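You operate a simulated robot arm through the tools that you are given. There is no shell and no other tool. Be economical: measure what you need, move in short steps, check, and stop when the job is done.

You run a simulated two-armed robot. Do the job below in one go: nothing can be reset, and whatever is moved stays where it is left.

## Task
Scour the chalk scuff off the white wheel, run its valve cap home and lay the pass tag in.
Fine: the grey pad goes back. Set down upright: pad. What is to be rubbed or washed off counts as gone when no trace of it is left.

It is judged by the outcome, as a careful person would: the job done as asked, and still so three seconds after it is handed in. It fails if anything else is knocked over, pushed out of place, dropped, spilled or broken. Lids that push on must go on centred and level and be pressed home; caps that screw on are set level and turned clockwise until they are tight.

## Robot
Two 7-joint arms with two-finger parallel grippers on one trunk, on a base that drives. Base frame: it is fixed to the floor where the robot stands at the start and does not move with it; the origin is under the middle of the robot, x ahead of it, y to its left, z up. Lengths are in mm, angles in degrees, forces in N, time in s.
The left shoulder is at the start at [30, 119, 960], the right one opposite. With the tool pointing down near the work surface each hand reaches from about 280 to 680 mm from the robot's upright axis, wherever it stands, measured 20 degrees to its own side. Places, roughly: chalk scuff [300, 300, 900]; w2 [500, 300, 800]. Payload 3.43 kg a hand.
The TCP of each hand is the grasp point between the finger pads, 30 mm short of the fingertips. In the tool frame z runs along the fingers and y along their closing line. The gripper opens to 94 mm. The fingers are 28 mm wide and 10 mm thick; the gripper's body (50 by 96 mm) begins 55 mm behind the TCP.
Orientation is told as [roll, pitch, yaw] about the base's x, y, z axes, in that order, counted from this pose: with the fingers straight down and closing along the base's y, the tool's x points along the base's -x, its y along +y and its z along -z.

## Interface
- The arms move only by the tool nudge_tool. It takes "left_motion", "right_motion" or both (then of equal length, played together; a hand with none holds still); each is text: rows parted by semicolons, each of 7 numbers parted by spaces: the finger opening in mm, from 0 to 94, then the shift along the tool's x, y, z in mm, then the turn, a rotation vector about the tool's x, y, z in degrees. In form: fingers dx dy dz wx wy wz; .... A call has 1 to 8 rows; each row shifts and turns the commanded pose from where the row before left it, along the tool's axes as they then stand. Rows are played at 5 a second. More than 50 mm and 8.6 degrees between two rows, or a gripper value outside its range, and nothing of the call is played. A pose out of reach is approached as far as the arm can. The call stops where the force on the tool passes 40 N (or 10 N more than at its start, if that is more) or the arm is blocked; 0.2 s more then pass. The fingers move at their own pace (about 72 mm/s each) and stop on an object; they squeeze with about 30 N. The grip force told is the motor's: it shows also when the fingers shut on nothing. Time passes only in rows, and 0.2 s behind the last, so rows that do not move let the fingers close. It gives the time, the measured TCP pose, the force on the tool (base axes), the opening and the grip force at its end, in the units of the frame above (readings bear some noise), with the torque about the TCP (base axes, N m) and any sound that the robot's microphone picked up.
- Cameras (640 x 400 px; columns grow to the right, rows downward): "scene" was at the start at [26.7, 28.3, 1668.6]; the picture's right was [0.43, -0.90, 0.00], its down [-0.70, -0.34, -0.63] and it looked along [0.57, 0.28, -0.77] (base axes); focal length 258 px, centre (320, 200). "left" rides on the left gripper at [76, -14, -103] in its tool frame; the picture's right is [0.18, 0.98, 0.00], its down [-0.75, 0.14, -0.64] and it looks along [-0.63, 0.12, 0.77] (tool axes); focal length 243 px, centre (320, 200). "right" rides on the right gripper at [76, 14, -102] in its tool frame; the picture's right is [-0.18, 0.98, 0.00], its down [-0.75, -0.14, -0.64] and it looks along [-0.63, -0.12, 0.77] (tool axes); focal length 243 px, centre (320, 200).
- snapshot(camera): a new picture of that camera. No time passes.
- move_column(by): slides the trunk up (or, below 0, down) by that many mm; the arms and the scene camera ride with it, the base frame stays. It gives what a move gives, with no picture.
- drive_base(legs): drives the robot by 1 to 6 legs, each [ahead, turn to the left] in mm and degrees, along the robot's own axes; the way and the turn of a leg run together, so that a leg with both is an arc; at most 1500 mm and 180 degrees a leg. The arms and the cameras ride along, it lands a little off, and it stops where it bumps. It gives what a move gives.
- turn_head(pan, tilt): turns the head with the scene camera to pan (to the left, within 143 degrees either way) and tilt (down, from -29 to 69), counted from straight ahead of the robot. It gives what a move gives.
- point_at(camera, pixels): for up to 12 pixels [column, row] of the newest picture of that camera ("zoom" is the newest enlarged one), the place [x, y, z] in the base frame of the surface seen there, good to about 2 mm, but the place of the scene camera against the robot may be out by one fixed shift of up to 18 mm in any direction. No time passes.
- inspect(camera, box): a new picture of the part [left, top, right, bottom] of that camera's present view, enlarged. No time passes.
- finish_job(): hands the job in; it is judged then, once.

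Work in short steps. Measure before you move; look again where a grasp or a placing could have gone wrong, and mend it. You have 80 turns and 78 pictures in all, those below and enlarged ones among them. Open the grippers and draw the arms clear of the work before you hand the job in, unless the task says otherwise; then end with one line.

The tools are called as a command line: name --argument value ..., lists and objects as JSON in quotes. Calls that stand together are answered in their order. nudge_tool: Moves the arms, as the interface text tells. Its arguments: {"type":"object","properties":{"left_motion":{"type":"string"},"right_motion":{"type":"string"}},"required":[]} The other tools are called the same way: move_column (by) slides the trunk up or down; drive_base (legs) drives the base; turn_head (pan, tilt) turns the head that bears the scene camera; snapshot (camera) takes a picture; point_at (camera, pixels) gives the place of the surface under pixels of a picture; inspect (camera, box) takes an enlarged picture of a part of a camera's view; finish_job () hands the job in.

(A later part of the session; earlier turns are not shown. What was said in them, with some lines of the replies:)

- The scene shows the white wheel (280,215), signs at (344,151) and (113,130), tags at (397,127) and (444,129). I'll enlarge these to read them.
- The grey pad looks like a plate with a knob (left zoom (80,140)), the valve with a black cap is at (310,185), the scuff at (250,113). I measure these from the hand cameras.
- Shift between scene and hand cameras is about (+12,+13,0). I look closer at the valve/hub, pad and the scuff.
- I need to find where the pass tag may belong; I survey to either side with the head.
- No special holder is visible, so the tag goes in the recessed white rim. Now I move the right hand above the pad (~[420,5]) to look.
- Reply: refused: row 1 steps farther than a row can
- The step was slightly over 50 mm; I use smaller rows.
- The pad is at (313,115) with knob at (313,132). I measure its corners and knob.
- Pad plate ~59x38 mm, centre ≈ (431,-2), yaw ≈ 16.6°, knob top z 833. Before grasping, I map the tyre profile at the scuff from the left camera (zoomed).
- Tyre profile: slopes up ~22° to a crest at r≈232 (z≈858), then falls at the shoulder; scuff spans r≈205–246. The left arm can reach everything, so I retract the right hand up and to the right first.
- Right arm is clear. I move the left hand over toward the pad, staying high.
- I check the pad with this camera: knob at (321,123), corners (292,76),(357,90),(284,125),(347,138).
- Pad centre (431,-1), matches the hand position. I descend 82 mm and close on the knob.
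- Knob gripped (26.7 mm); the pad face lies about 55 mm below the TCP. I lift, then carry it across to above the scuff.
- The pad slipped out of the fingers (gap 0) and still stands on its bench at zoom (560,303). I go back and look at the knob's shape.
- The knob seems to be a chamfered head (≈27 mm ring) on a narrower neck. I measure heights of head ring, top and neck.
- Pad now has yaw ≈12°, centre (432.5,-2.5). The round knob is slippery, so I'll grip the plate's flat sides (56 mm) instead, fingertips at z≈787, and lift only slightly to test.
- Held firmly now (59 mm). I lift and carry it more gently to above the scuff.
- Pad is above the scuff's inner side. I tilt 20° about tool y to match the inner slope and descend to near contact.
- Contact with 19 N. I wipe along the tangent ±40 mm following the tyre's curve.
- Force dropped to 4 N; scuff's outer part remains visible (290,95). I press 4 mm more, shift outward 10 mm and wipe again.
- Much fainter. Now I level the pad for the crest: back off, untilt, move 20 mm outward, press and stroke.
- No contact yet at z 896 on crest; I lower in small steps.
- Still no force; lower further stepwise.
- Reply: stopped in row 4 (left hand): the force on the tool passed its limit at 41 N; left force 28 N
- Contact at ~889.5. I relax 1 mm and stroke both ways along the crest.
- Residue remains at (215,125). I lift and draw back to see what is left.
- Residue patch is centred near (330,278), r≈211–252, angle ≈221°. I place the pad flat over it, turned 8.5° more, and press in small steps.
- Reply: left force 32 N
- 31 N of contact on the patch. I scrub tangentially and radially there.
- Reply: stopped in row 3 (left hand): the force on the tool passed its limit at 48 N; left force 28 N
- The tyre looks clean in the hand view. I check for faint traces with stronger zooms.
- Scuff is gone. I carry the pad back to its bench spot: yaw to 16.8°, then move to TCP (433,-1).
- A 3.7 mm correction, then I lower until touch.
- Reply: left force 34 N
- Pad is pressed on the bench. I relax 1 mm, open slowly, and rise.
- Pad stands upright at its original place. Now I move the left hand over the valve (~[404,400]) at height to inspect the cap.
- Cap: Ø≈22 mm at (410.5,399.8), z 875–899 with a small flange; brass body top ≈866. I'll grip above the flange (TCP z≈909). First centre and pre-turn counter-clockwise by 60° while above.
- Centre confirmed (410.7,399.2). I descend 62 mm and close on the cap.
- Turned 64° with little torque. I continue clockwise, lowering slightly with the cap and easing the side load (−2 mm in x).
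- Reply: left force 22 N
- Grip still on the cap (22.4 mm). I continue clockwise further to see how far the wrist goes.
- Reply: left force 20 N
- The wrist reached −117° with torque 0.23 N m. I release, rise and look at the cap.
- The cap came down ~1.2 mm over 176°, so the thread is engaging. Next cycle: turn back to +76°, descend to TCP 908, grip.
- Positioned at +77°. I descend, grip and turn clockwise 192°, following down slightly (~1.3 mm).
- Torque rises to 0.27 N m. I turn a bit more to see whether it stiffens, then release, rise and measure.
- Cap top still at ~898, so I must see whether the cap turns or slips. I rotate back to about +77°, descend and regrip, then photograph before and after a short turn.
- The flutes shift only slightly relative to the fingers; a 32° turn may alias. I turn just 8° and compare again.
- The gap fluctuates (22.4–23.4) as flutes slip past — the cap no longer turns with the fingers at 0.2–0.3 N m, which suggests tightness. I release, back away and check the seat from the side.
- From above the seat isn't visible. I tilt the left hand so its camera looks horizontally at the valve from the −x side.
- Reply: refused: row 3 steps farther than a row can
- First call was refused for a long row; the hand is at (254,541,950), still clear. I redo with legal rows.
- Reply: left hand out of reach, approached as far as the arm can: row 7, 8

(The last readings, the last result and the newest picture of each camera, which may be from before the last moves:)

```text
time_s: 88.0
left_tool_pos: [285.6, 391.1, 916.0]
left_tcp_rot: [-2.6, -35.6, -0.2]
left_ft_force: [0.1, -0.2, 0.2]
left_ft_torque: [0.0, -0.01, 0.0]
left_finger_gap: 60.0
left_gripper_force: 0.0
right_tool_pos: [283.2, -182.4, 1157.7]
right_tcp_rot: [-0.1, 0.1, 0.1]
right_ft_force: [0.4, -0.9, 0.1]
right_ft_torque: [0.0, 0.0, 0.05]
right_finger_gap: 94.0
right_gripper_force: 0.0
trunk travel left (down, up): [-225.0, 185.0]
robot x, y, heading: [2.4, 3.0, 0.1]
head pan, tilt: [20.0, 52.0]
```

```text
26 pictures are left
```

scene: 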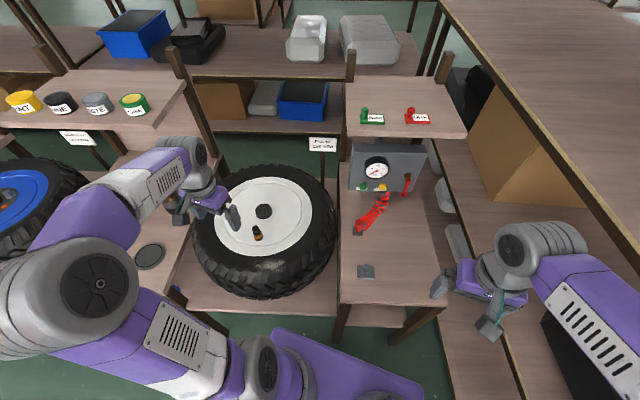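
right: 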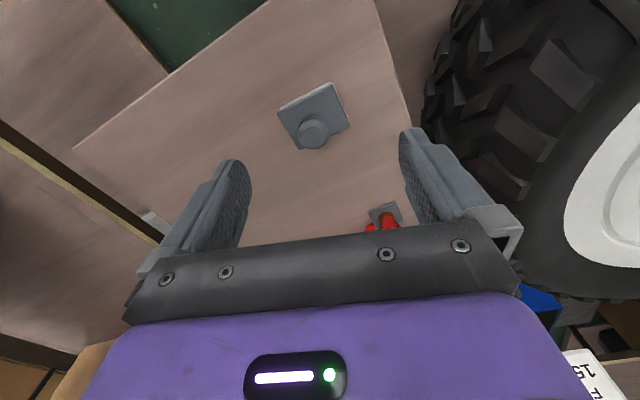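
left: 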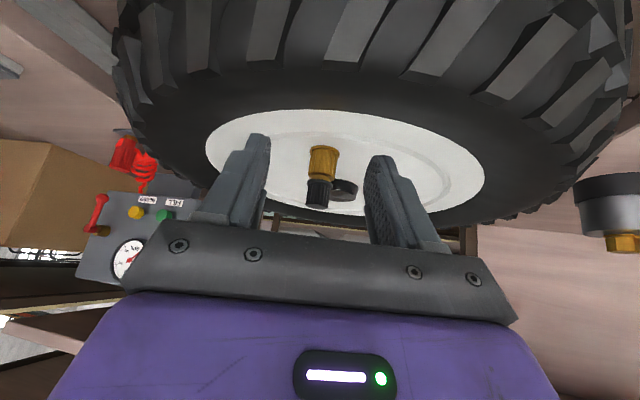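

The valve is visible at (320,175) from a low angle; enlarge.

inspect --camera "left" --box '[285, 135, 365, 215]'

point_at --camera "zoom" --pixels '[[280, 70], [280, 130], [275, 190], [275, 205], [275, 215], [275, 225], [270, 235], [270, 250], [270, 300], [270, 330]]'

```text
5.00 times, centred on (325, 175) of left
```

zoom: 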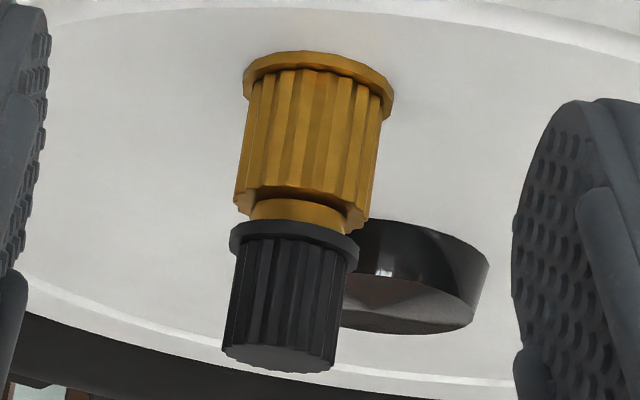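

```text
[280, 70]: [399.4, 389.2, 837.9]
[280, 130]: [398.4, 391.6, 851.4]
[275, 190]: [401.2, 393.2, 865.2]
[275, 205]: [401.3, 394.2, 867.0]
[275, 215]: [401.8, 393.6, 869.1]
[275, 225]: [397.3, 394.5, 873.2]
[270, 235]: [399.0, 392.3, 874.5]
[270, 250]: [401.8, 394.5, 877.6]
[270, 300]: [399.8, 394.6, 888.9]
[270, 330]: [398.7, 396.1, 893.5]
```

The cap's seat shows a brass neck; readings went from free turning (~0 N m) to slipping at 0.2–0.3 N m with flutes passing the fingers, so the cap is tight. Next the tag: I withdraw the left hand up, and measure the tag, shelf and bench edges with the scene camera.

nudge_tool --left_motion "60 -20 0 -25 0 0 0; 60 -20 0 -25 0 8 0; 60 -10 0 -30 0 8 0; 60 0 0 -40 0 8 0; 60 0 0 -40 0 8 0; 94 0 0 -40 0 3.6 0; 94 10 30 -30 2.6 0 0; 94 0 0 0 0 0 0"

snapshot --camera "scene"

point_at --camera "scene" --pixels '[[365, 111], [361, 122], [384, 124], [384, 116], [375, 118], [347, 128], [465, 138], [345, 85], [389, 304], [270, 310], [300, 318], [410, 330]]'

inspect --camera "scene" --box '[340, 90, 420, 140]'

```text
time_s: 89.8
left_tool_pos: [250.0, 431.4, 1156.3]
left_tcp_rot: [-4.8, 0.1, -1.7]
left_ft_force: [-0.1, -0.3, 0.0]
left_ft_torque: [0.0, -0.01, 0.02]
left_finger_gap: 93.9
left_gripper_force: 0.0
right_tool_pos: [282.2, -182.1, 1156.5]
right_tcp_rot: [0.1, 0.0, 0.2]
right_ft_force: [0.3, -0.1, 0.4]
right_ft_torque: [-0.01, -0.04, -0.03]
right_finger_gap: 93.9
right_gripper_force: 0.1
trunk travel left (down, up): [-225.0, 185.0]
robot x, y, heading: [-2.8, -2.0, -0.1]
head pan, tilt: [20.0, 52.0]
```

```text
24 pictures are left
```

scene: 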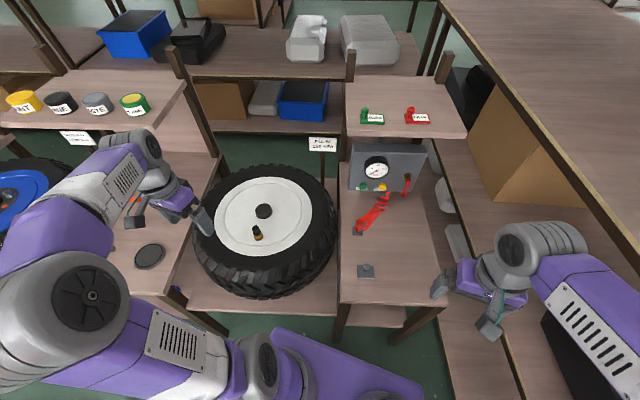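

```text
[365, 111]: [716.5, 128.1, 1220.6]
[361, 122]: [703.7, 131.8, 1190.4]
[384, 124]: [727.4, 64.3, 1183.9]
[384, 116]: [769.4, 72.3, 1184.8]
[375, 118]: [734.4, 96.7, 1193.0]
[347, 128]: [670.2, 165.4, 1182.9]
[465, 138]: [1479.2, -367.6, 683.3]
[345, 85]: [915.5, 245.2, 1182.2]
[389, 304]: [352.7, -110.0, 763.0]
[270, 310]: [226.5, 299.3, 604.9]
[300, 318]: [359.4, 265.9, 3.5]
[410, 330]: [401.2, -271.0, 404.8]
```

```text
8.00 times, centred on (380, 115) of scene
```

zoom: 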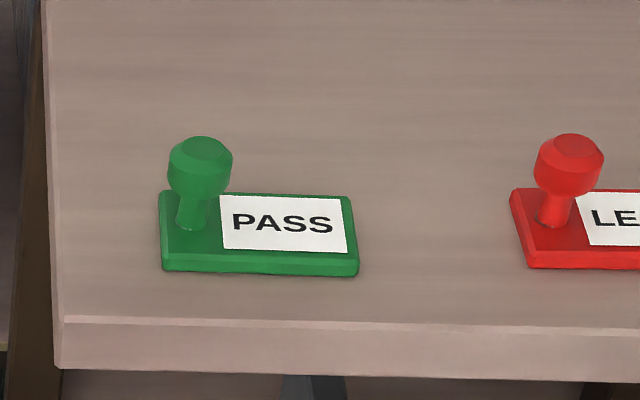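

The tag's true place ≈ knob (731,141,1215), plate y≈80–149, out of vertical reach. I check whether there's floor room to drive forward by looking down.

turn_head --pan 0 --tilt 69

snapshot --camera "scene"

```text
time_s: 90.7
left_tool_pos: [251.1, 432.0, 1156.0]
left_tcp_rot: [-4.8, 0.0, -1.7]
left_ft_force: [-1.0, 0.0, -0.2]
left_ft_torque: [0.01, 0.01, -0.02]
left_finger_gap: 93.9
left_gripper_force: 0.1
right_tool_pos: [282.0, -181.8, 1157.3]
right_tcp_rot: [0.0, 0.1, 0.0]
right_ft_force: [0.4, 0.8, -0.5]
right_ft_torque: [0.01, -0.01, 0.01]
right_finger_gap: 94.1
right_gripper_force: 0.0
trunk travel left (down, up): [-225.0, 185.0]
robot x, y, heading: [-0.6, -1.5, 0.1]
head pan, tilt: [0.0, 68.8]
```

```text
22 pictures are left
```

scene: 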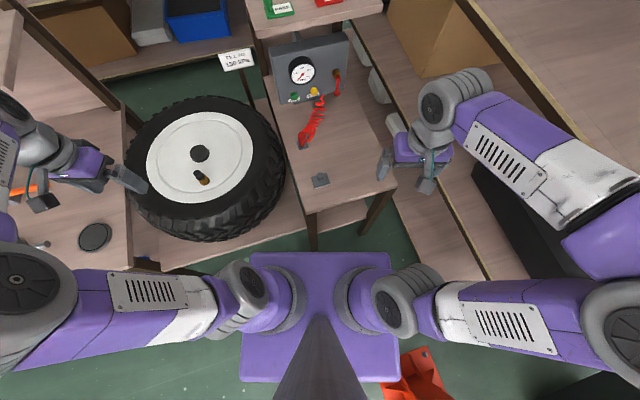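

Measure the chest front edge, bench fronts and legs.

point_at --camera "scene" --pixels '[[320, 256], [320, 280], [200, 262], [290, 236], [312, 240], [365, 230], [394, 188], [340, 240], [220, 290], [415, 375], [160, 262], [270, 225]]'

```text
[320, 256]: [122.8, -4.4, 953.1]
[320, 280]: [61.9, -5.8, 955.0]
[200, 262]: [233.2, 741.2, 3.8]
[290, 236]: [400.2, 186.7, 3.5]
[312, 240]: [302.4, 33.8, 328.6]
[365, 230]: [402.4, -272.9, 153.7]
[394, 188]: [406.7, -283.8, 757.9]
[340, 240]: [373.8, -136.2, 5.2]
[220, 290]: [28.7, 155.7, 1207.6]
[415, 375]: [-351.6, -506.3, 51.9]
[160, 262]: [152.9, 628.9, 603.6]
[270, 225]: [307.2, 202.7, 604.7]
```

Bench legs at x≈314 leave little room to drive, so I'll reach with a raised column and a forward-tilted tool. I raise the trunk fully, level the hand and move out toward (600,150,1320).

move_column --by 185

nudge_tool --left_motion "94 -36 -28 0 -4.8 0 -1.7; 94 -38 -29 0 0 0 0; 94 -38 -29 0 0 0 0; 94 -38 -29 0 0 0 0; 94 -38 -29 0 0 0 0; 94 -38 -29 0 0 0 0; 94 -38 -29 0 0 0 0; 94 -38 -29 0 0 0 0"

nudge_tool --left_motion "94 -30 -29 0 0 0 0; 94 -20 -29 10 0 0 0; 94 0 0 10 0 0 0; 94 0 0 0 0 0 0"

```text
time_s: 92.7
left_tool_pos: [249.9, 433.0, 1339.1]
left_tcp_rot: [-4.9, 0.1, -1.8]
left_ft_force: [1.5, -0.5, 0.5]
left_ft_torque: [-0.03, -0.03, 0.01]
left_finger_gap: 93.9
left_gripper_force: 0.0
right_tool_pos: [282.1, -182.2, 1343.1]
right_tcp_rot: [0.0, -0.1, 0.0]
right_ft_force: [0.9, 0.1, 0.5]
right_ft_torque: [0.01, 0.05, -0.04]
right_finger_gap: 93.9
right_gripper_force: 0.0
trunk travel left (down, up): [-410.0, 0.0]
robot x, y, heading: [0.7, -2.9, 0.1]
head pan, tilt: [0.0, 68.8]
```

```text
time_s: 94.5
left_tool_pos: [552.7, 196.8, 1340.3]
left_tcp_rot: [0.1, 0.2, 0.0]
left_ft_force: [0.7, 0.9, 0.3]
left_ft_torque: [0.01, 0.0, 0.01]
left_finger_gap: 94.0
left_gripper_force: 0.0
right_tool_pos: [285.1, -183.5, 1342.4]
right_tcp_rot: [0.1, 0.0, 0.1]
right_ft_force: [-0.1, -0.6, -0.5]
right_ft_torque: [0.02, 0.03, 0.03]
right_finger_gap: 94.1
right_gripper_force: 0.1
trunk travel left (down, up): [-410.0, 0.0]
robot x, y, heading: [-2.0, -1.0, -0.0]
head pan, tilt: [0.0, 68.8]
```

```text
time_s: 95.5
left_tool_pos: [602.2, 141.0, 1321.5]
left_tcp_rot: [0.0, 0.1, 0.1]
left_ft_force: [0.1, -0.6, -0.7]
left_ft_torque: [0.01, 0.03, -0.01]
left_finger_gap: 93.9
left_gripper_force: 0.0
right_tool_pos: [281.1, -183.3, 1342.3]
right_tcp_rot: [0.0, 0.0, 0.0]
right_ft_force: [-0.2, -0.4, -0.7]
right_ft_torque: [0.0, 0.01, 0.02]
right_finger_gap: 94.4
right_gripper_force: 0.1
trunk travel left (down, up): [-410.0, 0.0]
robot x, y, heading: [2.5, -0.4, 0.3]
head pan, tilt: [0.0, 68.8]
```

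Vertical pose reached at x=602 without trouble. I try further out to see the reach, then look.

nudge_tool --left_motion "94 -30 0 5 0 0 0; 94 -30 0 5 0 0 0; 94 -20 0 10 0 0 0; 94 0 0 0 0 0 0"

snapshot --camera "left"

```text
time_s: 96.5
left_tool_pos: [613.1, 152.0, 1306.0]
left_tcp_rot: [0.0, 0.2, -0.1]
left_ft_force: [-0.2, -0.6, -0.4]
left_ft_torque: [-0.02, 0.02, 0.02]
left_finger_gap: 94.2
left_gripper_force: 0.1
left hand out of reach, approached as far as the arm can: row 1, 2, 3
right_tool_pos: [281.6, -183.1, 1343.6]
right_tcp_rot: [0.0, 0.0, 0.1]
right_ft_force: [-0.5, -1.8, -0.4]
right_ft_torque: [0.02, -0.03, -0.01]
right_finger_gap: 94.2
right_gripper_force: 0.0
trunk travel left (down, up): [-410.0, 0.0]
robot x, y, heading: [-1.0, -0.3, 0.1]
head pan, tilt: [0.0, 68.8]
```

```text
21 pictures are left
```

left: 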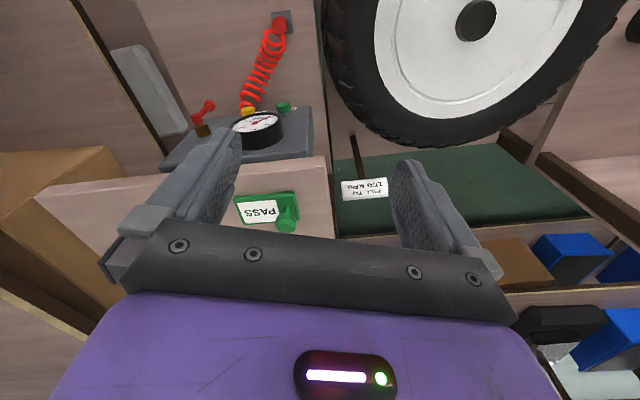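

Vertical reach ends near x≈613. The tag is seen at (268,210); I measure it from this calibrated camera.

point_at --camera "left" --pixels '[[236, 198], [292, 193], [240, 222], [286, 211], [287, 226], [265, 212], [275, 160], [250, 190], [326, 160], [325, 225]]'

inspect --camera "left" --box '[215, 150, 335, 240]'

```text
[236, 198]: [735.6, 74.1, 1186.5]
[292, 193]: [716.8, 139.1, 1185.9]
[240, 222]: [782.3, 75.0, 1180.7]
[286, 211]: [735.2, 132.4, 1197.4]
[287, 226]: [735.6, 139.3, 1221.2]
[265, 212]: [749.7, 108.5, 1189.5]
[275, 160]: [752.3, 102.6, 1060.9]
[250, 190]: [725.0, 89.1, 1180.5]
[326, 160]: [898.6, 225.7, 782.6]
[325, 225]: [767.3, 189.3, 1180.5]
```

```text
4.44 times, centred on (275, 195) of left
```

zoom: 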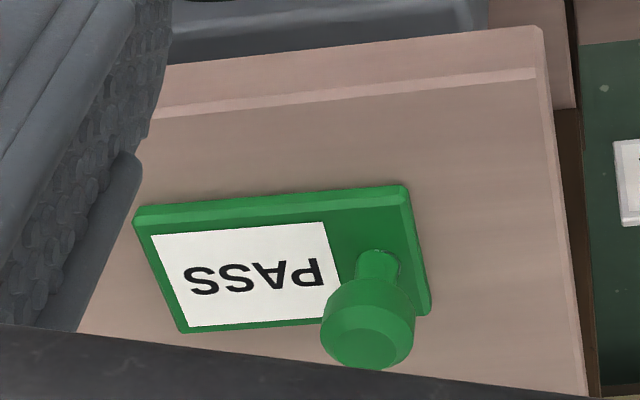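

Knob at (735,138.5), top z 1221; plate top 1190, shelf 1180.5, tag yaw ≈16°. I tilt the tool forward 40° and test how far it reaches.

nudge_tool --left_motion "94 15 -10 0 0 -8 0; 94 0 0 0 0 -8 0; 94 0 0 0 0 -8 0; 94 0 0 0 0 -8 0; 94 0 0 0 0 -8 0; 94 0 0 0 0 0 0"

nudge_tool --left_motion "94 -20 0 14 0 0 0; 94 -20 0 14 0 0 0; 94 -20 0 17 0 0 0; 94 0 0 0 0 0 0"

snapshot --camera "left"

```text
time_s: 97.9
left_tool_pos: [597.1, 141.6, 1306.9]
left_tcp_rot: [0.0, -40.0, 0.0]
left_ft_force: [-0.3, 0.0, 0.1]
left_ft_torque: [0.03, -0.01, 0.01]
left_finger_gap: 94.1
left_gripper_force: 0.0
right_tool_pos: [282.2, -181.3, 1343.2]
right_tcp_rot: [0.1, 0.0, 0.1]
right_ft_force: [-0.5, -0.6, -0.2]
right_ft_torque: [-0.03, 0.02, 0.0]
right_finger_gap: 93.9
right_gripper_force: 0.1
trunk travel left (down, up): [-410.0, 0.0]
robot x, y, heading: [-0.7, 3.5, -0.2]
head pan, tilt: [0.0, 68.8]
```

```text
time_s: 98.9
left_tool_pos: [672.5, 139.3, 1309.3]
left_tcp_rot: [0.0, -39.9, 0.0]
left_ft_force: [-0.5, -0.6, 0.3]
left_ft_torque: [0.02, 0.01, -0.03]
left_finger_gap: 94.0
left_gripper_force: 0.0
right_tool_pos: [280.2, -182.0, 1342.3]
right_tcp_rot: [0.0, 0.1, 0.1]
right_ft_force: [-0.2, 0.3, -0.4]
right_ft_torque: [0.01, -0.01, 0.03]
right_finger_gap: 93.7
right_gripper_force: 0.1
trunk travel left (down, up): [-410.0, 0.0]
robot x, y, heading: [0.4, 1.8, 0.1]
head pan, tilt: [0.0, 68.8]
```

```text
19 pictures are left
```

left: 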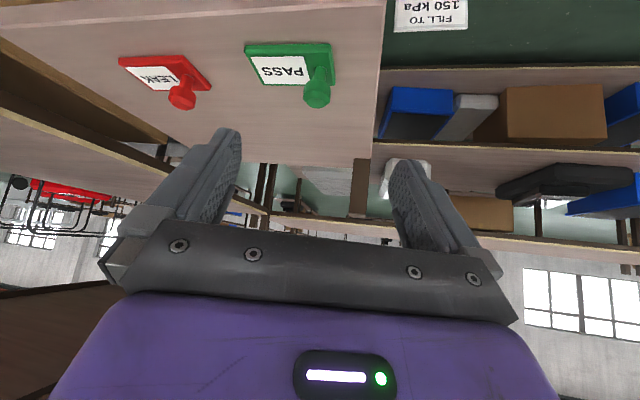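

It reaches x=672 at 40° tilt. I zoom on the tag's knob to judge the grip geometry.

inspect --camera "left" --box '[235, 30, 345, 120]'

point_at --camera "zoom" --pixels '[[480, 310], [480, 280], [420, 325], [535, 310], [480, 250], [480, 215], [480, 400], [60, 90], [560, 75], [75, 180], [580, 240], [450, 100]]'

```text
4.44 times, centred on (290, 75) of left
```

zoom: 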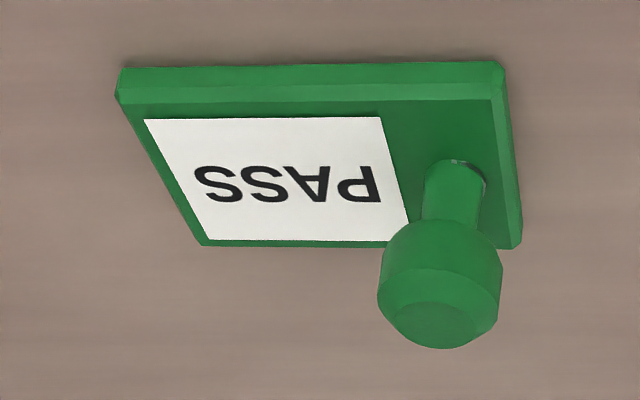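

```text
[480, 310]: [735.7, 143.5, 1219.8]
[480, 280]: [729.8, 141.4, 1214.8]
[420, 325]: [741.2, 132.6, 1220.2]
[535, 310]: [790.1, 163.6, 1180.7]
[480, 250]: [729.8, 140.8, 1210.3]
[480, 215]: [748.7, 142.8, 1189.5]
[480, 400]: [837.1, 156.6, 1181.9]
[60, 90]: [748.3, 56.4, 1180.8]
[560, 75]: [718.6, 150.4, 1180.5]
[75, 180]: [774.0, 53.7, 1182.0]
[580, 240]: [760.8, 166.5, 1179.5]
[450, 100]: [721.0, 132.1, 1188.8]
```

The head is a ~22 mm cylinder at z≈1205–1216, centre (735,140). I approach along the tool axis with fingers at 60 mm, keeping tips above the plate (target TCP (722,140,1226)).

nudge_tool --left_motion "60 15.5 1 0 0 0 0; 60 0 0 35 0 0 0; 60 0 0 35 0 0 0; 60 0 0 0 0 0 0"

inspect --camera "left" --box '[220, 60, 420, 220]'

```text
time_s: 99.9
left_tool_pos: [705.2, 142.6, 1248.9]
left_tcp_rot: [-0.1, -40.0, 0.0]
left_ft_force: [0.1, -0.2, 0.8]
left_ft_torque: [0.04, 0.01, 0.0]
left_finger_gap: 60.0
left_gripper_force: 0.1
right_tool_pos: [280.6, -182.4, 1343.3]
right_tcp_rot: [0.0, 0.0, 0.0]
right_ft_force: [-0.2, -0.4, -0.3]
right_ft_torque: [-0.01, 0.03, -0.02]
right_finger_gap: 93.7
right_gripper_force: 0.1
trunk travel left (down, up): [-410.0, 0.0]
robot x, y, heading: [-1.0, 1.5, -0.1]
head pan, tilt: [0.0, 68.8]
```

```text
2.50 times, centred on (320, 140) of left
```

zoom: 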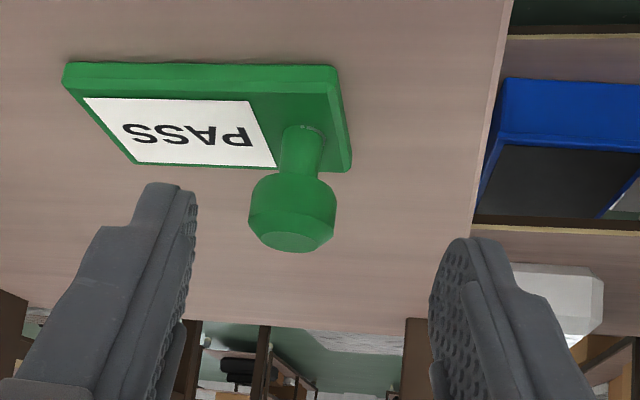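

Reach is fine and the knob is between the fingers' lines. Final 28 mm along the axis, close, then a tiny 4 mm lift test.

nudge_tool --left_motion "60 1 -2 16 0 0 0; 60 1 0 12 0 0 0; 60 0 0 0 0 0 0; 10 0 0 0 0 0 0; 10 0 0 0 0 0 0; 10 0 0 0 0 0 0"

inspect --camera "left" --box '[220, 60, 420, 220]'

```text
time_s: 101.3
left_tool_pos: [722.0, 139.3, 1225.9]
left_tcp_rot: [0.0, -40.0, 0.1]
left_ft_force: [-0.3, -0.4, -0.3]
left_ft_torque: [0.04, -0.01, -0.04]
left_finger_gap: 21.7
left_gripper_force: 30.0
right_tool_pos: [282.1, -182.0, 1343.2]
right_tcp_rot: [0.0, 0.1, 0.1]
right_ft_force: [-0.7, -0.5, -0.3]
right_ft_torque: [-0.02, 0.02, 0.01]
right_finger_gap: 93.9
right_gripper_force: 0.1
trunk travel left (down, up): [-410.0, 0.0]
robot x, y, heading: [-1.6, 2.6, 0.0]
head pan, tilt: [0.0, 68.8]
```

```text
2.50 times, centred on (320, 140) of left
```

zoom: 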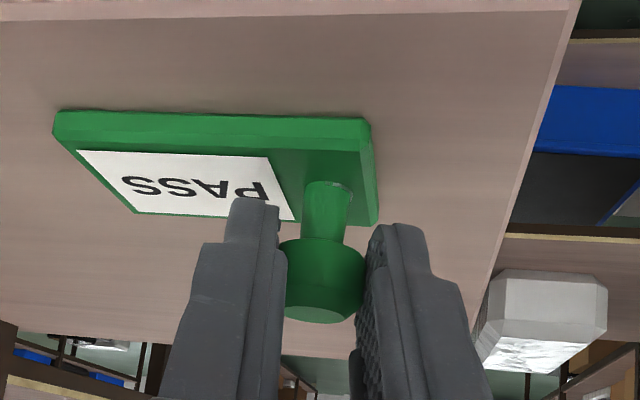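

Head held at 21.7 mm. I lift 8 mm vertically in tiny steps and check.

nudge_tool --left_motion "10 -0.6 0 -0.8 0 0 0; 10 -1.3 0 -1.5 0 0 0; 10 -1.3 0 -1.5 0 0 0; 10 -1.9 0 -2.3 0 0 0; 10 0 0 0 0 0 0"

inspect --camera "left" --box '[220, 60, 420, 220]'

```text
time_s: 102.5
left_tool_pos: [721.4, 139.6, 1231.0]
left_tcp_rot: [0.1, -40.0, 0.1]
left_ft_force: [-0.2, 0.4, -1.6]
left_ft_torque: [0.0, 0.05, -0.03]
left_finger_gap: 21.8
left_gripper_force: 29.8
right_tool_pos: [281.7, -182.6, 1343.4]
right_tcp_rot: [0.0, -0.1, 0.2]
right_ft_force: [-0.8, -0.2, 0.4]
right_ft_torque: [0.0, 0.01, -0.05]
right_finger_gap: 94.1
right_gripper_force: 0.0
trunk travel left (down, up): [-410.0, 0.0]
robot x, y, heading: [-2.0, -1.8, 0.3]
head pan, tilt: [0.0, 68.8]
```

```text
2.50 times, centred on (320, 140) of left
```

zoom: 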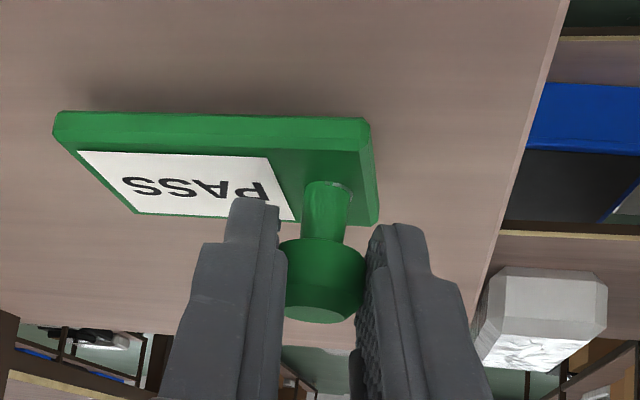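

Tag is held (shadow visible, 21.8 mm). I lift gently to clear, then withdraw in −x off the shelf.

nudge_tool --left_motion "10 -6.4 0 -7.7 0 0 0; 10 -9.6 0 -11.5 0 0 0; 10 -9.6 0 -11.5 0 0 0; 10 5 0 -18 0 0 0; 10 19 0 -16 0 0 0; 10 23 0 -19 0 0 0; 10 23 0 -19 0 0 0; 10 23 0 -19 0 0 0"

nudge_tool --left_motion "10 23 0 -19 0 0 0; 10 23 0 -19 0 0 0; 10 23 0 -19 0 0 0; 10 15 20 -12 0 0 0; 10 0 30 0 0 0 0; 10 0 30 0 0 0 0; 10 0 30 0 0 0 0; 10 0 30 0 0 0 0"

snapshot --camera "left"

```text
time_s: 104.3
left_tool_pos: [591.6, 138.7, 1283.8]
left_tcp_rot: [0.0, -39.9, 0.0]
left_ft_force: [-0.4, -0.1, -0.2]
left_ft_torque: [0.02, -0.01, -0.01]
left_finger_gap: 21.6
left_gripper_force: 30.2
right_tool_pos: [280.6, -183.1, 1341.7]
right_tcp_rot: [0.0, -0.1, 0.2]
right_ft_force: [0.0, -0.8, 0.1]
right_ft_torque: [0.0, 0.02, 0.01]
right_finger_gap: 94.0
right_gripper_force: 0.0
trunk travel left (down, up): [-410.0, 0.0]
robot x, y, heading: [-0.4, -5.1, -0.1]
head pan, tilt: [0.0, 68.8]
```

```text
time_s: 106.1
left_tool_pos: [481.4, 279.3, 1283.5]
left_tcp_rot: [0.0, -40.0, 0.1]
left_ft_force: [0.4, 0.4, -0.5]
left_ft_torque: [0.05, 0.05, -0.02]
left_finger_gap: 21.7
left_gripper_force: 29.8
right_tool_pos: [282.7, -181.1, 1342.6]
right_tcp_rot: [0.0, 0.0, 0.1]
right_ft_force: [1.0, 0.7, 0.0]
right_ft_torque: [-0.02, -0.04, -0.03]
right_finger_gap: 93.9
right_gripper_force: 0.1
trunk travel left (down, up): [-410.0, 0.0]
robot x, y, heading: [-0.4, -0.1, 0.2]
head pan, tilt: [0.0, 68.8]
```

```text
14 pictures are left
```

left: 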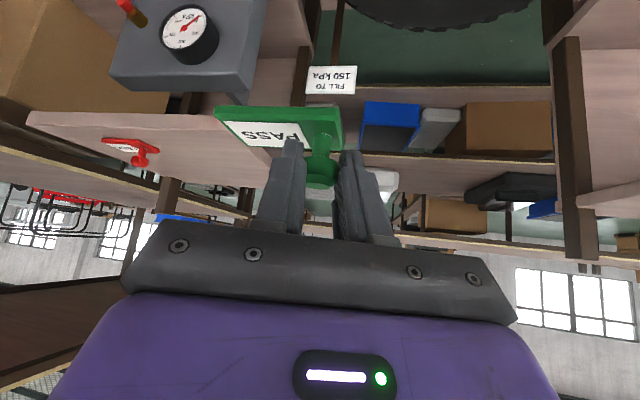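

Tag held steadily. I finish the sideways move, yaw 20° about the vertical, then lower the trunk.

nudge_tool --left_motion "10 0 30 0 0 0 0; 10 0 30 0 0 0 0; 10 0 28 0 0 0 0; 10 0 0 0 -4.29 0 -5.1; 10 0 0 0 -4.29 0 -5.1; 10 0 0 0 -4.29 0 -5.1; 10 0 0 0 0 0 0"

move_column --by -185

```text
time_s: 107.7
left_tool_pos: [483.4, 367.2, 1282.8]
left_tcp_rot: [0.1, -40.0, 19.9]
left_ft_force: [0.0, 1.0, -0.9]
left_ft_torque: [0.01, 0.01, -0.07]
left_finger_gap: 21.5
left_gripper_force: 29.9
right_tool_pos: [281.6, -182.1, 1342.5]
right_tcp_rot: [0.0, 0.1, 0.1]
right_ft_force: [-0.2, -0.6, -0.3]
right_ft_torque: [0.01, 0.03, 0.01]
right_finger_gap: 94.0
right_gripper_force: 0.1
trunk travel left (down, up): [-410.0, 0.0]
robot x, y, heading: [-1.0, 0.9, 0.1]
head pan, tilt: [0.0, 68.8]
```

```text
time_s: 109.8
left_tool_pos: [482.5, 366.3, 1096.5]
left_tcp_rot: [0.2, -39.9, 19.8]
left_ft_force: [-0.3, 0.8, -0.5]
left_ft_torque: [0.0, 0.01, 0.01]
left_finger_gap: 21.7
left_gripper_force: 29.9
right_tool_pos: [282.8, -182.4, 1157.1]
right_tcp_rot: [0.0, 0.1, 0.1]
right_ft_force: [-0.3, 0.0, -0.1]
right_ft_torque: [0.01, -0.01, 0.01]
right_finger_gap: 94.1
right_gripper_force: 0.1
trunk travel left (down, up): [-225.0, 185.0]
robot x, y, heading: [-3.0, 1.4, 0.6]
head pan, tilt: [0.0, 68.8]
```

Now I descend vertically ~190 mm to just above the disc and look.

nudge_tool --left_motion "10 20.6 0 24.5 0 0 0; 10 20.6 0 24.5 0 0 0; 10 20.6 0 24.5 0 0 0; 10 20.6 0 24.5 0 0 0; 10 20.6 0 24.5 0 0 0; 10 18 0 21.5 0 0 0; 10 0 0 0 0 0 0"

turn_head --pan 35 --tilt 55

inspect --camera "scene" --box '[220, 120, 420, 280]'

snapshot --camera "left"

```text
time_s: 111.4
left_tool_pos: [481.6, 367.1, 909.2]
left_tcp_rot: [0.0, -39.9, 19.9]
left_ft_force: [-0.2, 0.5, 0.7]
left_ft_torque: [-0.03, 0.0, 0.01]
left_finger_gap: 21.8
left_gripper_force: 29.2
right_tool_pos: [281.4, -181.7, 1157.4]
right_tcp_rot: [0.1, 0.0, 0.1]
right_ft_force: [-0.8, -0.4, -0.5]
right_ft_torque: [-0.04, -0.04, 0.01]
right_finger_gap: 94.0
right_gripper_force: 0.0
trunk travel left (down, up): [-225.0, 185.0]
robot x, y, heading: [0.6, 0.7, 0.1]
head pan, tilt: [0.0, 68.8]
```

```text
time_s: 112.4
left_tool_pos: [482.3, 367.3, 908.7]
left_tcp_rot: [0.1, -39.9, 20.0]
left_ft_force: [-0.1, -0.2, -0.5]
left_ft_torque: [-0.01, 0.0, 0.03]
left_finger_gap: 21.8
left_gripper_force: 30.4
right_tool_pos: [281.9, -182.7, 1157.8]
right_tcp_rot: [0.0, 0.0, 0.1]
right_ft_force: [0.3, -0.5, -0.3]
right_ft_torque: [-0.02, 0.03, 0.05]
right_finger_gap: 93.8
right_gripper_force: 0.0
trunk travel left (down, up): [-225.0, 185.0]
robot x, y, heading: [-0.2, -1.9, 0.3]
head pan, tilt: [35.0, 55.0]
```

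```text
2.50 times, centred on (320, 200) of scene
```

zoom: 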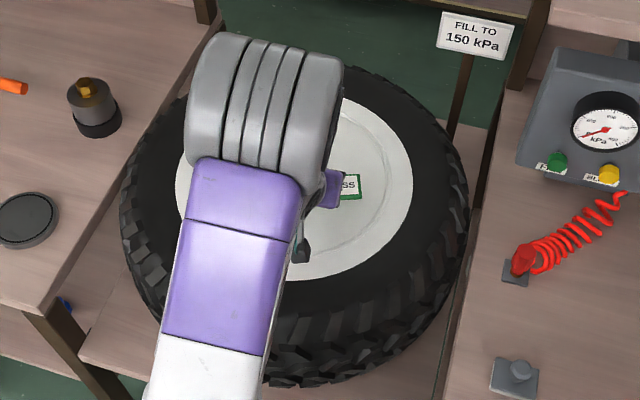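

```text
12 pictures are left
```

left: 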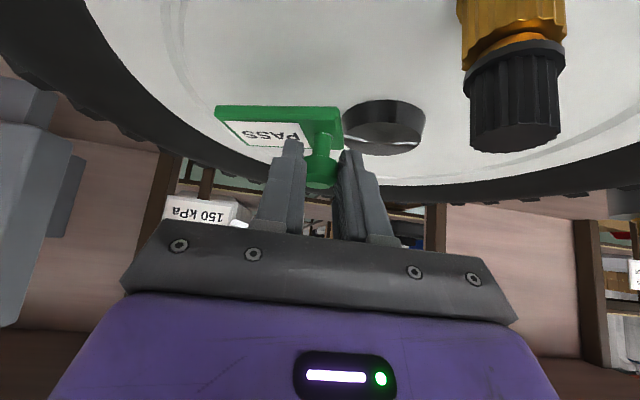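

The tag hangs over the disc beside the hub, the valve is clear to the right. I use this side view for the cap, and lower the tag toward the disc.

inspect --camera "left" --box '[440, 0, 600, 160]'

nudge_tool --left_motion "10 6.4 0 7.7 0 0 0; 10 6.4 0 7.7 0 0 0; 10 2.6 0 3.1 0 0 0; 10 0 0 0 0 0 0"

snapshot --camera "left"

```text
2.50 times, centred on (520, 80) of left
```

zoom: 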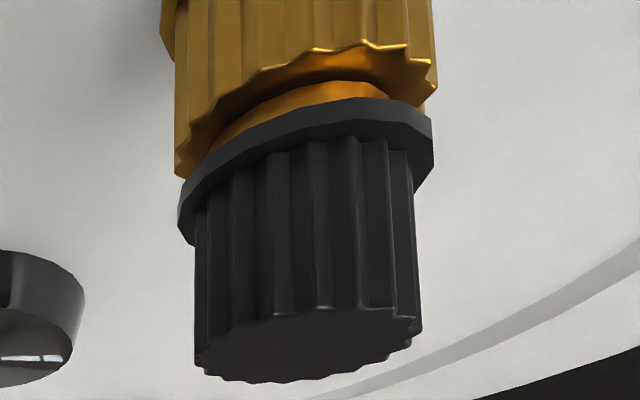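

```text
time_s: 113.4
left_tool_pos: [482.5, 367.5, 885.7]
left_tcp_rot: [0.1, -40.1, 20.0]
left_ft_force: [0.2, 0.3, -0.1]
left_ft_torque: [0.02, 0.0, -0.02]
left_finger_gap: 21.6
left_gripper_force: 29.7
right_tool_pos: [282.8, -182.0, 1158.0]
right_tcp_rot: [-0.1, 0.0, 0.1]
right_ft_force: [1.5, 0.5, 0.3]
right_ft_torque: [0.05, -0.04, 0.02]
right_finger_gap: 93.9
right_gripper_force: 0.0
trunk travel left (down, up): [-225.0, 185.0]
robot x, y, heading: [-1.5, 0.7, 0.2]
head pan, tilt: [35.0, 55.0]
```

```text
10 pictures are left
```

left: 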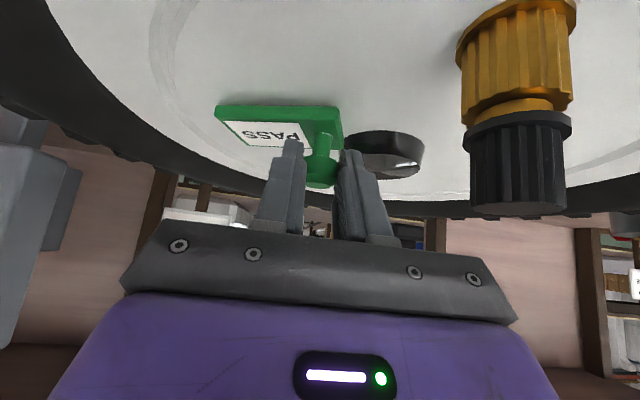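

Tag is ~6 mm above the disc. I lower in 1.5 mm steps to touch.

nudge_tool --left_motion "10 1.9 0 2.3 0 0 0; 10 1 0 1.15 0 0 0; 10 1 0 1.15 0 0 0; 10 0.6 0 0.8 0 0 0; 10 0 0 0 0 0 0"

```text
time_s: 114.6
left_tool_pos: [482.4, 367.5, 879.4]
left_tcp_rot: [0.1, -40.1, 20.0]
left_ft_force: [-0.9, -0.3, 6.2]
left_ft_torque: [-0.03, -0.11, 0.01]
left_finger_gap: 21.9
left_gripper_force: 29.9
right_tool_pos: [281.4, -181.5, 1158.0]
right_tcp_rot: [0.0, 0.0, 0.2]
right_ft_force: [-0.7, -0.1, 0.2]
right_ft_torque: [-0.01, 0.02, -0.01]
right_finger_gap: 94.1
right_gripper_force: 0.0
trunk travel left (down, up): [-225.0, 185.0]
robot x, y, heading: [2.3, -1.5, 0.3]
head pan, tilt: [35.0, 55.0]
```

Touching with 6 N. I open to 36 mm (hub clearance) and withdraw back along the tool axis.

nudge_tool --left_motion "24 0 0 0 0 0 0; 36 0 0 0 0 0 0; 36 0 0 0 0 0 0; 36 0 0 -20 0 0 0; 36 0 0 -30 0 0 0; 36 -20 0 -30 0 0 0; 36 -20 0 -30 0 0 0; 36 0 0 0 0 0 0"

snapshot --camera "left"

point_at --camera "left" --pixels '[[320, 100], [260, 90], [300, 130], [290, 90], [250, 140], [340, 130]]'

```text
time_s: 116.4
left_tool_pos: [445.1, 351.7, 987.1]
left_tcp_rot: [0.1, -39.9, 20.1]
left_ft_force: [-0.4, 0.0, -0.9]
left_ft_torque: [-0.01, -0.01, 0.0]
left_finger_gap: 35.8
left_gripper_force: 0.1
right_tool_pos: [283.0, -181.8, 1157.8]
right_tcp_rot: [0.0, -0.1, 0.1]
right_ft_force: [-0.6, -0.4, 0.0]
right_ft_torque: [0.0, -0.01, -0.02]
right_finger_gap: 93.8
right_gripper_force: 0.1
trunk travel left (down, up): [-225.0, 185.0]
robot x, y, heading: [-2.3, 1.1, -0.1]
head pan, tilt: [35.0, 55.0]
```

```text
9 pictures are left
```

left: 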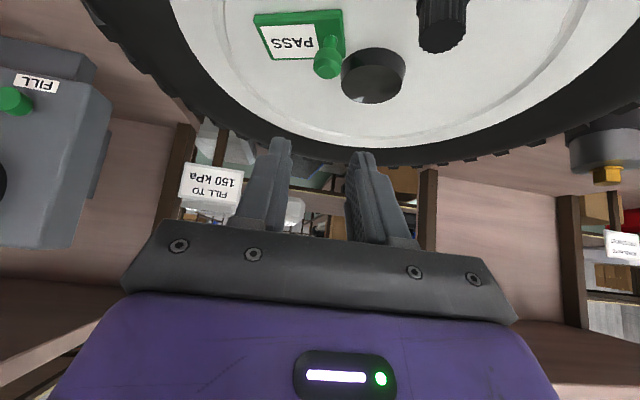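

```text
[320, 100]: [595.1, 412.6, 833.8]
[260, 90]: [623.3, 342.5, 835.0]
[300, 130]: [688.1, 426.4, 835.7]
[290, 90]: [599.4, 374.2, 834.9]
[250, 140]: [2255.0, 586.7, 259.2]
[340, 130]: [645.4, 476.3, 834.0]
```

The tag lies flat in the rim, clear of hub and valve. Now a final tightening check of the cap: straighten the hand and bring it above the valve at yaw ≈ 60°.

nudge_tool --left_motion "60 0 0 -10 0 8 0; 60 0 0 0 0 8 0; 60 0 0 0 0 8 0; 60 0 0 0 0 8 0; 60 0 0 0 0 8 0; 60 0 0 0 0 0 -8; 60 0 0 0 0 0 -8; 60 0 0 0 0 0 -8"

nudge_tool --left_motion "60 0 0 0 0 0 -8; 60 0 0 0 0 0 -8; 60 0 0 0 0 0 0"

```text
time_s: 118.2
left_tool_pos: [439.3, 352.2, 995.3]
left_tcp_rot: [0.1, 0.1, 44.1]
left_ft_force: [0.9, 0.3, 0.8]
left_ft_torque: [-0.01, 0.03, -0.04]
left_finger_gap: 60.1
left_gripper_force: 0.1
right_tool_pos: [282.6, -181.7, 1158.2]
right_tcp_rot: [-0.1, -0.1, 0.1]
right_ft_force: [0.2, -0.3, -0.3]
right_ft_torque: [-0.01, -0.06, -0.01]
right_finger_gap: 94.3
right_gripper_force: 0.0
trunk travel left (down, up): [-225.0, 185.0]
robot x, y, heading: [1.7, 4.3, -0.1]
head pan, tilt: [35.0, 55.0]
```

```text
time_s: 119.0
left_tool_pos: [437.7, 351.3, 996.2]
left_tcp_rot: [0.1, 0.1, 60.1]
left_ft_force: [-0.2, 0.1, 0.1]
left_ft_torque: [0.03, -0.02, 0.02]
left_finger_gap: 60.1
left_gripper_force: 0.1
right_tool_pos: [280.7, -183.2, 1158.1]
right_tcp_rot: [0.0, 0.1, 0.1]
right_ft_force: [-0.8, -0.1, 1.4]
right_ft_torque: [-0.01, 0.0, -0.01]
right_finger_gap: 94.2
right_gripper_force: 0.0
trunk travel left (down, up): [-225.0, 185.0]
robot x, y, heading: [-0.6, 1.5, 0.0]
head pan, tilt: [35.0, 55.0]
```

I move over the valve, descend to TCP 907 and grip; then turn in two steps with pictures.

nudge_tool --left_motion "60 -13.6 23.6 0 0 0 0; 60 -13.7 23.6 0 0 0 0; 60 0 0 20 0 0 0; 60 0 0 0 0 0 0"

snapshot --camera "left"

point_at --camera "left" --pixels '[[321, 127], [311, 126], [331, 126], [321, 117], [321, 136]]'

```text
time_s: 120.0
left_tool_pos: [411.9, 400.6, 976.2]
left_tcp_rot: [0.0, 0.0, 60.0]
left_ft_force: [-0.7, -0.4, -0.5]
left_ft_torque: [0.01, -0.01, -0.01]
left_finger_gap: 59.7
left_gripper_force: 0.1
right_tool_pos: [281.5, -182.2, 1157.0]
right_tcp_rot: [0.0, 0.0, 0.1]
right_ft_force: [-0.4, -0.3, 0.0]
right_ft_torque: [0.03, -0.02, -0.02]
right_finger_gap: 94.0
right_gripper_force: 0.1
trunk travel left (down, up): [-225.0, 185.0]
robot x, y, heading: [-0.6, -1.5, 0.0]
head pan, tilt: [35.0, 55.0]
```

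```text
8 pictures are left
```

left: 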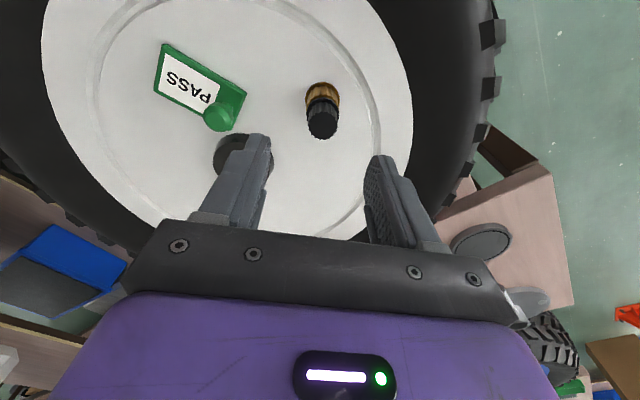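

```text
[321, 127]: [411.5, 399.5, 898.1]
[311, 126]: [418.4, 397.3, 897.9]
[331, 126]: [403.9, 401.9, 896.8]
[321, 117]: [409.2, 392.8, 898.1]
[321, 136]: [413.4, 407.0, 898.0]
```

Centred; cap top 897.9. I grip, photograph, turn 9°, photograph again.

nudge_tool --left_motion "60 0 0 40 0 0 0; 60 0 0 29 0 0 0; 60 0 0 0 0 0 0; 10 0 0 0 0 0 0; 10 0 0 0 0 0 0; 10 0 0 0 0 0 0"

inspect --camera "left" --box '[280, 120, 360, 190]'

nudge_tool --left_motion "10 0 0 0 0 0 3; 10 0 0 0 0 0 3; 10 0 0 0 0 0 3"

inspect --camera "left" --box '[280, 120, 360, 190]'

```text
time_s: 121.4
left_tool_pos: [410.4, 398.8, 905.7]
left_tcp_rot: [0.2, 0.0, 60.0]
left_ft_force: [-2.2, 0.8, 0.1]
left_ft_torque: [0.02, 0.02, 0.05]
left_finger_gap: 22.6
left_gripper_force: 30.1
right_tool_pos: [281.1, -181.7, 1157.5]
right_tcp_rot: [0.1, 0.0, 0.1]
right_ft_force: [0.2, -0.1, 0.4]
right_ft_torque: [0.01, 0.01, 0.01]
right_finger_gap: 93.9
right_gripper_force: 0.1
trunk travel left (down, up): [-225.0, 185.0]
robot x, y, heading: [-1.8, -0.4, 0.0]
head pan, tilt: [35.0, 55.0]
```

```text
5.71 times, centred on (320, 155) of left
```

zoom: 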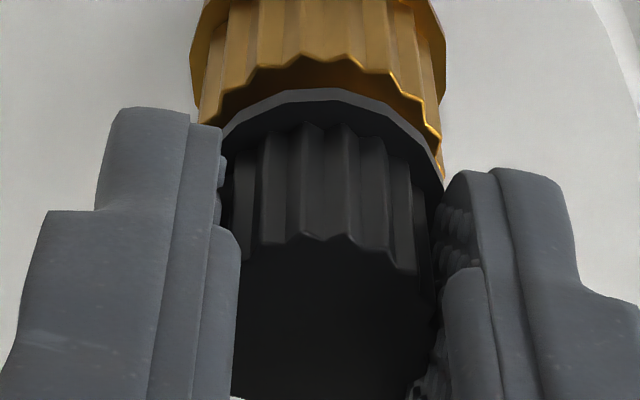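

```text
time_s: 122.2
left_tool_pos: [409.2, 398.9, 906.3]
left_tcp_rot: [0.1, 0.1, 51.0]
left_ft_force: [-9.0, 2.5, -0.7]
left_ft_torque: [0.01, 0.12, 0.35]
left_finger_gap: 23.3
left_gripper_force: 29.9
right_tool_pos: [280.6, -182.0, 1158.4]
right_tcp_rot: [-0.1, 0.1, 0.1]
right_ft_force: [0.1, 0.2, -0.2]
right_ft_torque: [0.0, -0.02, -0.01]
right_finger_gap: 93.9
right_gripper_force: 0.0
trunk travel left (down, up): [-225.0, 185.0]
robot x, y, heading: [-0.3, -0.9, 0.3]
head pan, tilt: [35.0, 55.0]
```

```text
5.71 times, centred on (320, 155) of left
```

zoom: 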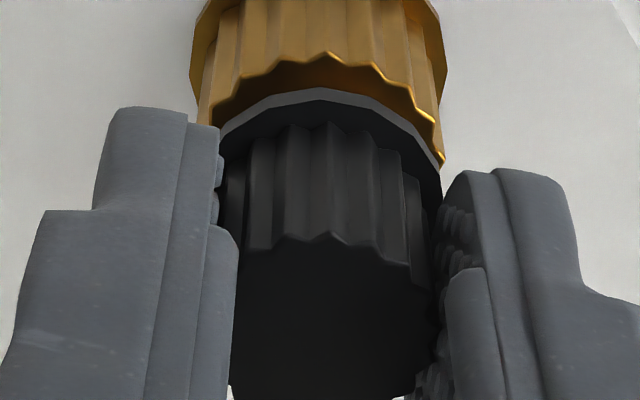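

Cap and brass flutes shifted together by the same amount while torque rose to 0.35 N m: the cap no longer turns — it is tight. I release, rise and draw the arm clear.

nudge_tool --left_motion "40 0 0 0 0 0 0; 60 0 0 0 0 0 0; 60 0 0 -40 0 0 0; 60 0 0 -45 0 0 8; 60 0 0 -45 0 0 8; 60 0 0 -40 0 0 8; 94 0 0 -30 0 0 8; 94 0 0 0 0 0 8"

nudge_tool --left_motion "94 30 30 0 0 0 0; 94 30 30 0 0 0 0; 94 30 30 0 0 0 0; 94 0 0 0 0 0 0"

snapshot --camera "scene"

inspect --camera "scene" --box '[240, 130, 400, 280]'

```text
time_s: 124.0
left_tool_pos: [411.6, 399.1, 1105.7]
left_tcp_rot: [0.2, 0.1, 10.9]
left_ft_force: [0.2, 0.6, 0.0]
left_ft_torque: [0.0, -0.01, 0.02]
left_finger_gap: 94.0
left_gripper_force: 0.1
right_tool_pos: [283.8, -181.6, 1156.9]
right_tcp_rot: [0.0, 0.0, 0.1]
right_ft_force: [0.2, 0.1, 0.8]
right_ft_torque: [-0.02, 0.02, -0.02]
right_finger_gap: 93.9
right_gripper_force: 0.0
trunk travel left (down, up): [-225.0, 185.0]
robot x, y, heading: [-2.1, 2.2, 0.2]
head pan, tilt: [35.0, 55.0]
```

```text
time_s: 125.0
left_tool_pos: [306.6, 471.3, 1105.1]
left_tcp_rot: [0.2, 0.1, 11.0]
left_ft_force: [-1.0, -0.2, 0.1]
left_ft_torque: [-0.01, 0.03, 0.03]
left_finger_gap: 94.3
left_gripper_force: 0.0
right_tool_pos: [282.8, -182.3, 1157.8]
right_tcp_rot: [0.0, 0.0, 0.2]
right_ft_force: [-0.4, 0.0, 1.1]
right_ft_torque: [0.01, -0.01, -0.03]
right_finger_gap: 94.0
right_gripper_force: 0.0
trunk travel left (down, up): [-225.0, 185.0]
robot x, y, heading: [-0.8, 1.3, 0.2]
head pan, tilt: [35.0, 55.0]
```

```text
5 pictures are left
```

scene: 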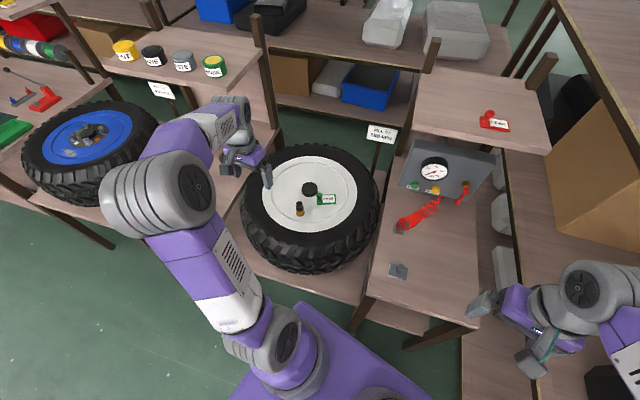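

```text
2.67 times, centred on (320, 205) of scene
```

zoom: 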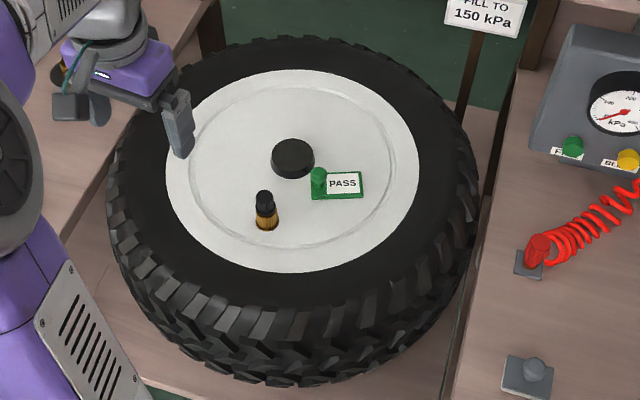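

Tag in the rim, cap on, pad upright in its place. One last close look for chalk traces on the tyre before handing in.

inspect --camera "scene" --box '[280, 220, 360, 275]'

```text
7.27 times, centred on (320, 248) of scene
```

zoom: 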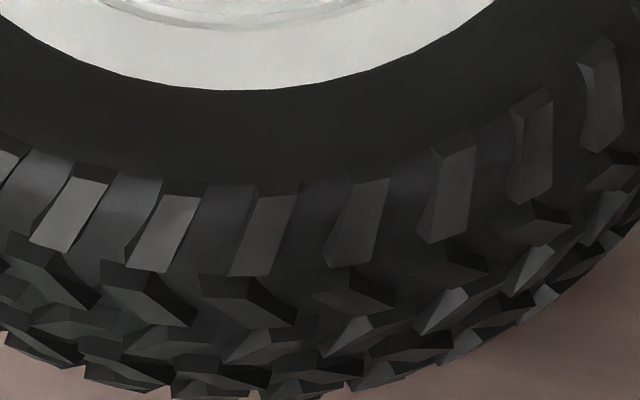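

No trace of chalk remains; the arms are clear and open. I hand the job in.

finish_job

```text
The job is handed in.
```

I handed the job in: the chalk scuff is gone, the valve cap is tight (the fingers slipped on it at about 0.35 N m), the pass tag lies flat in the white rim (the task named no other place for it), and the grey pad stands upright back in its place.
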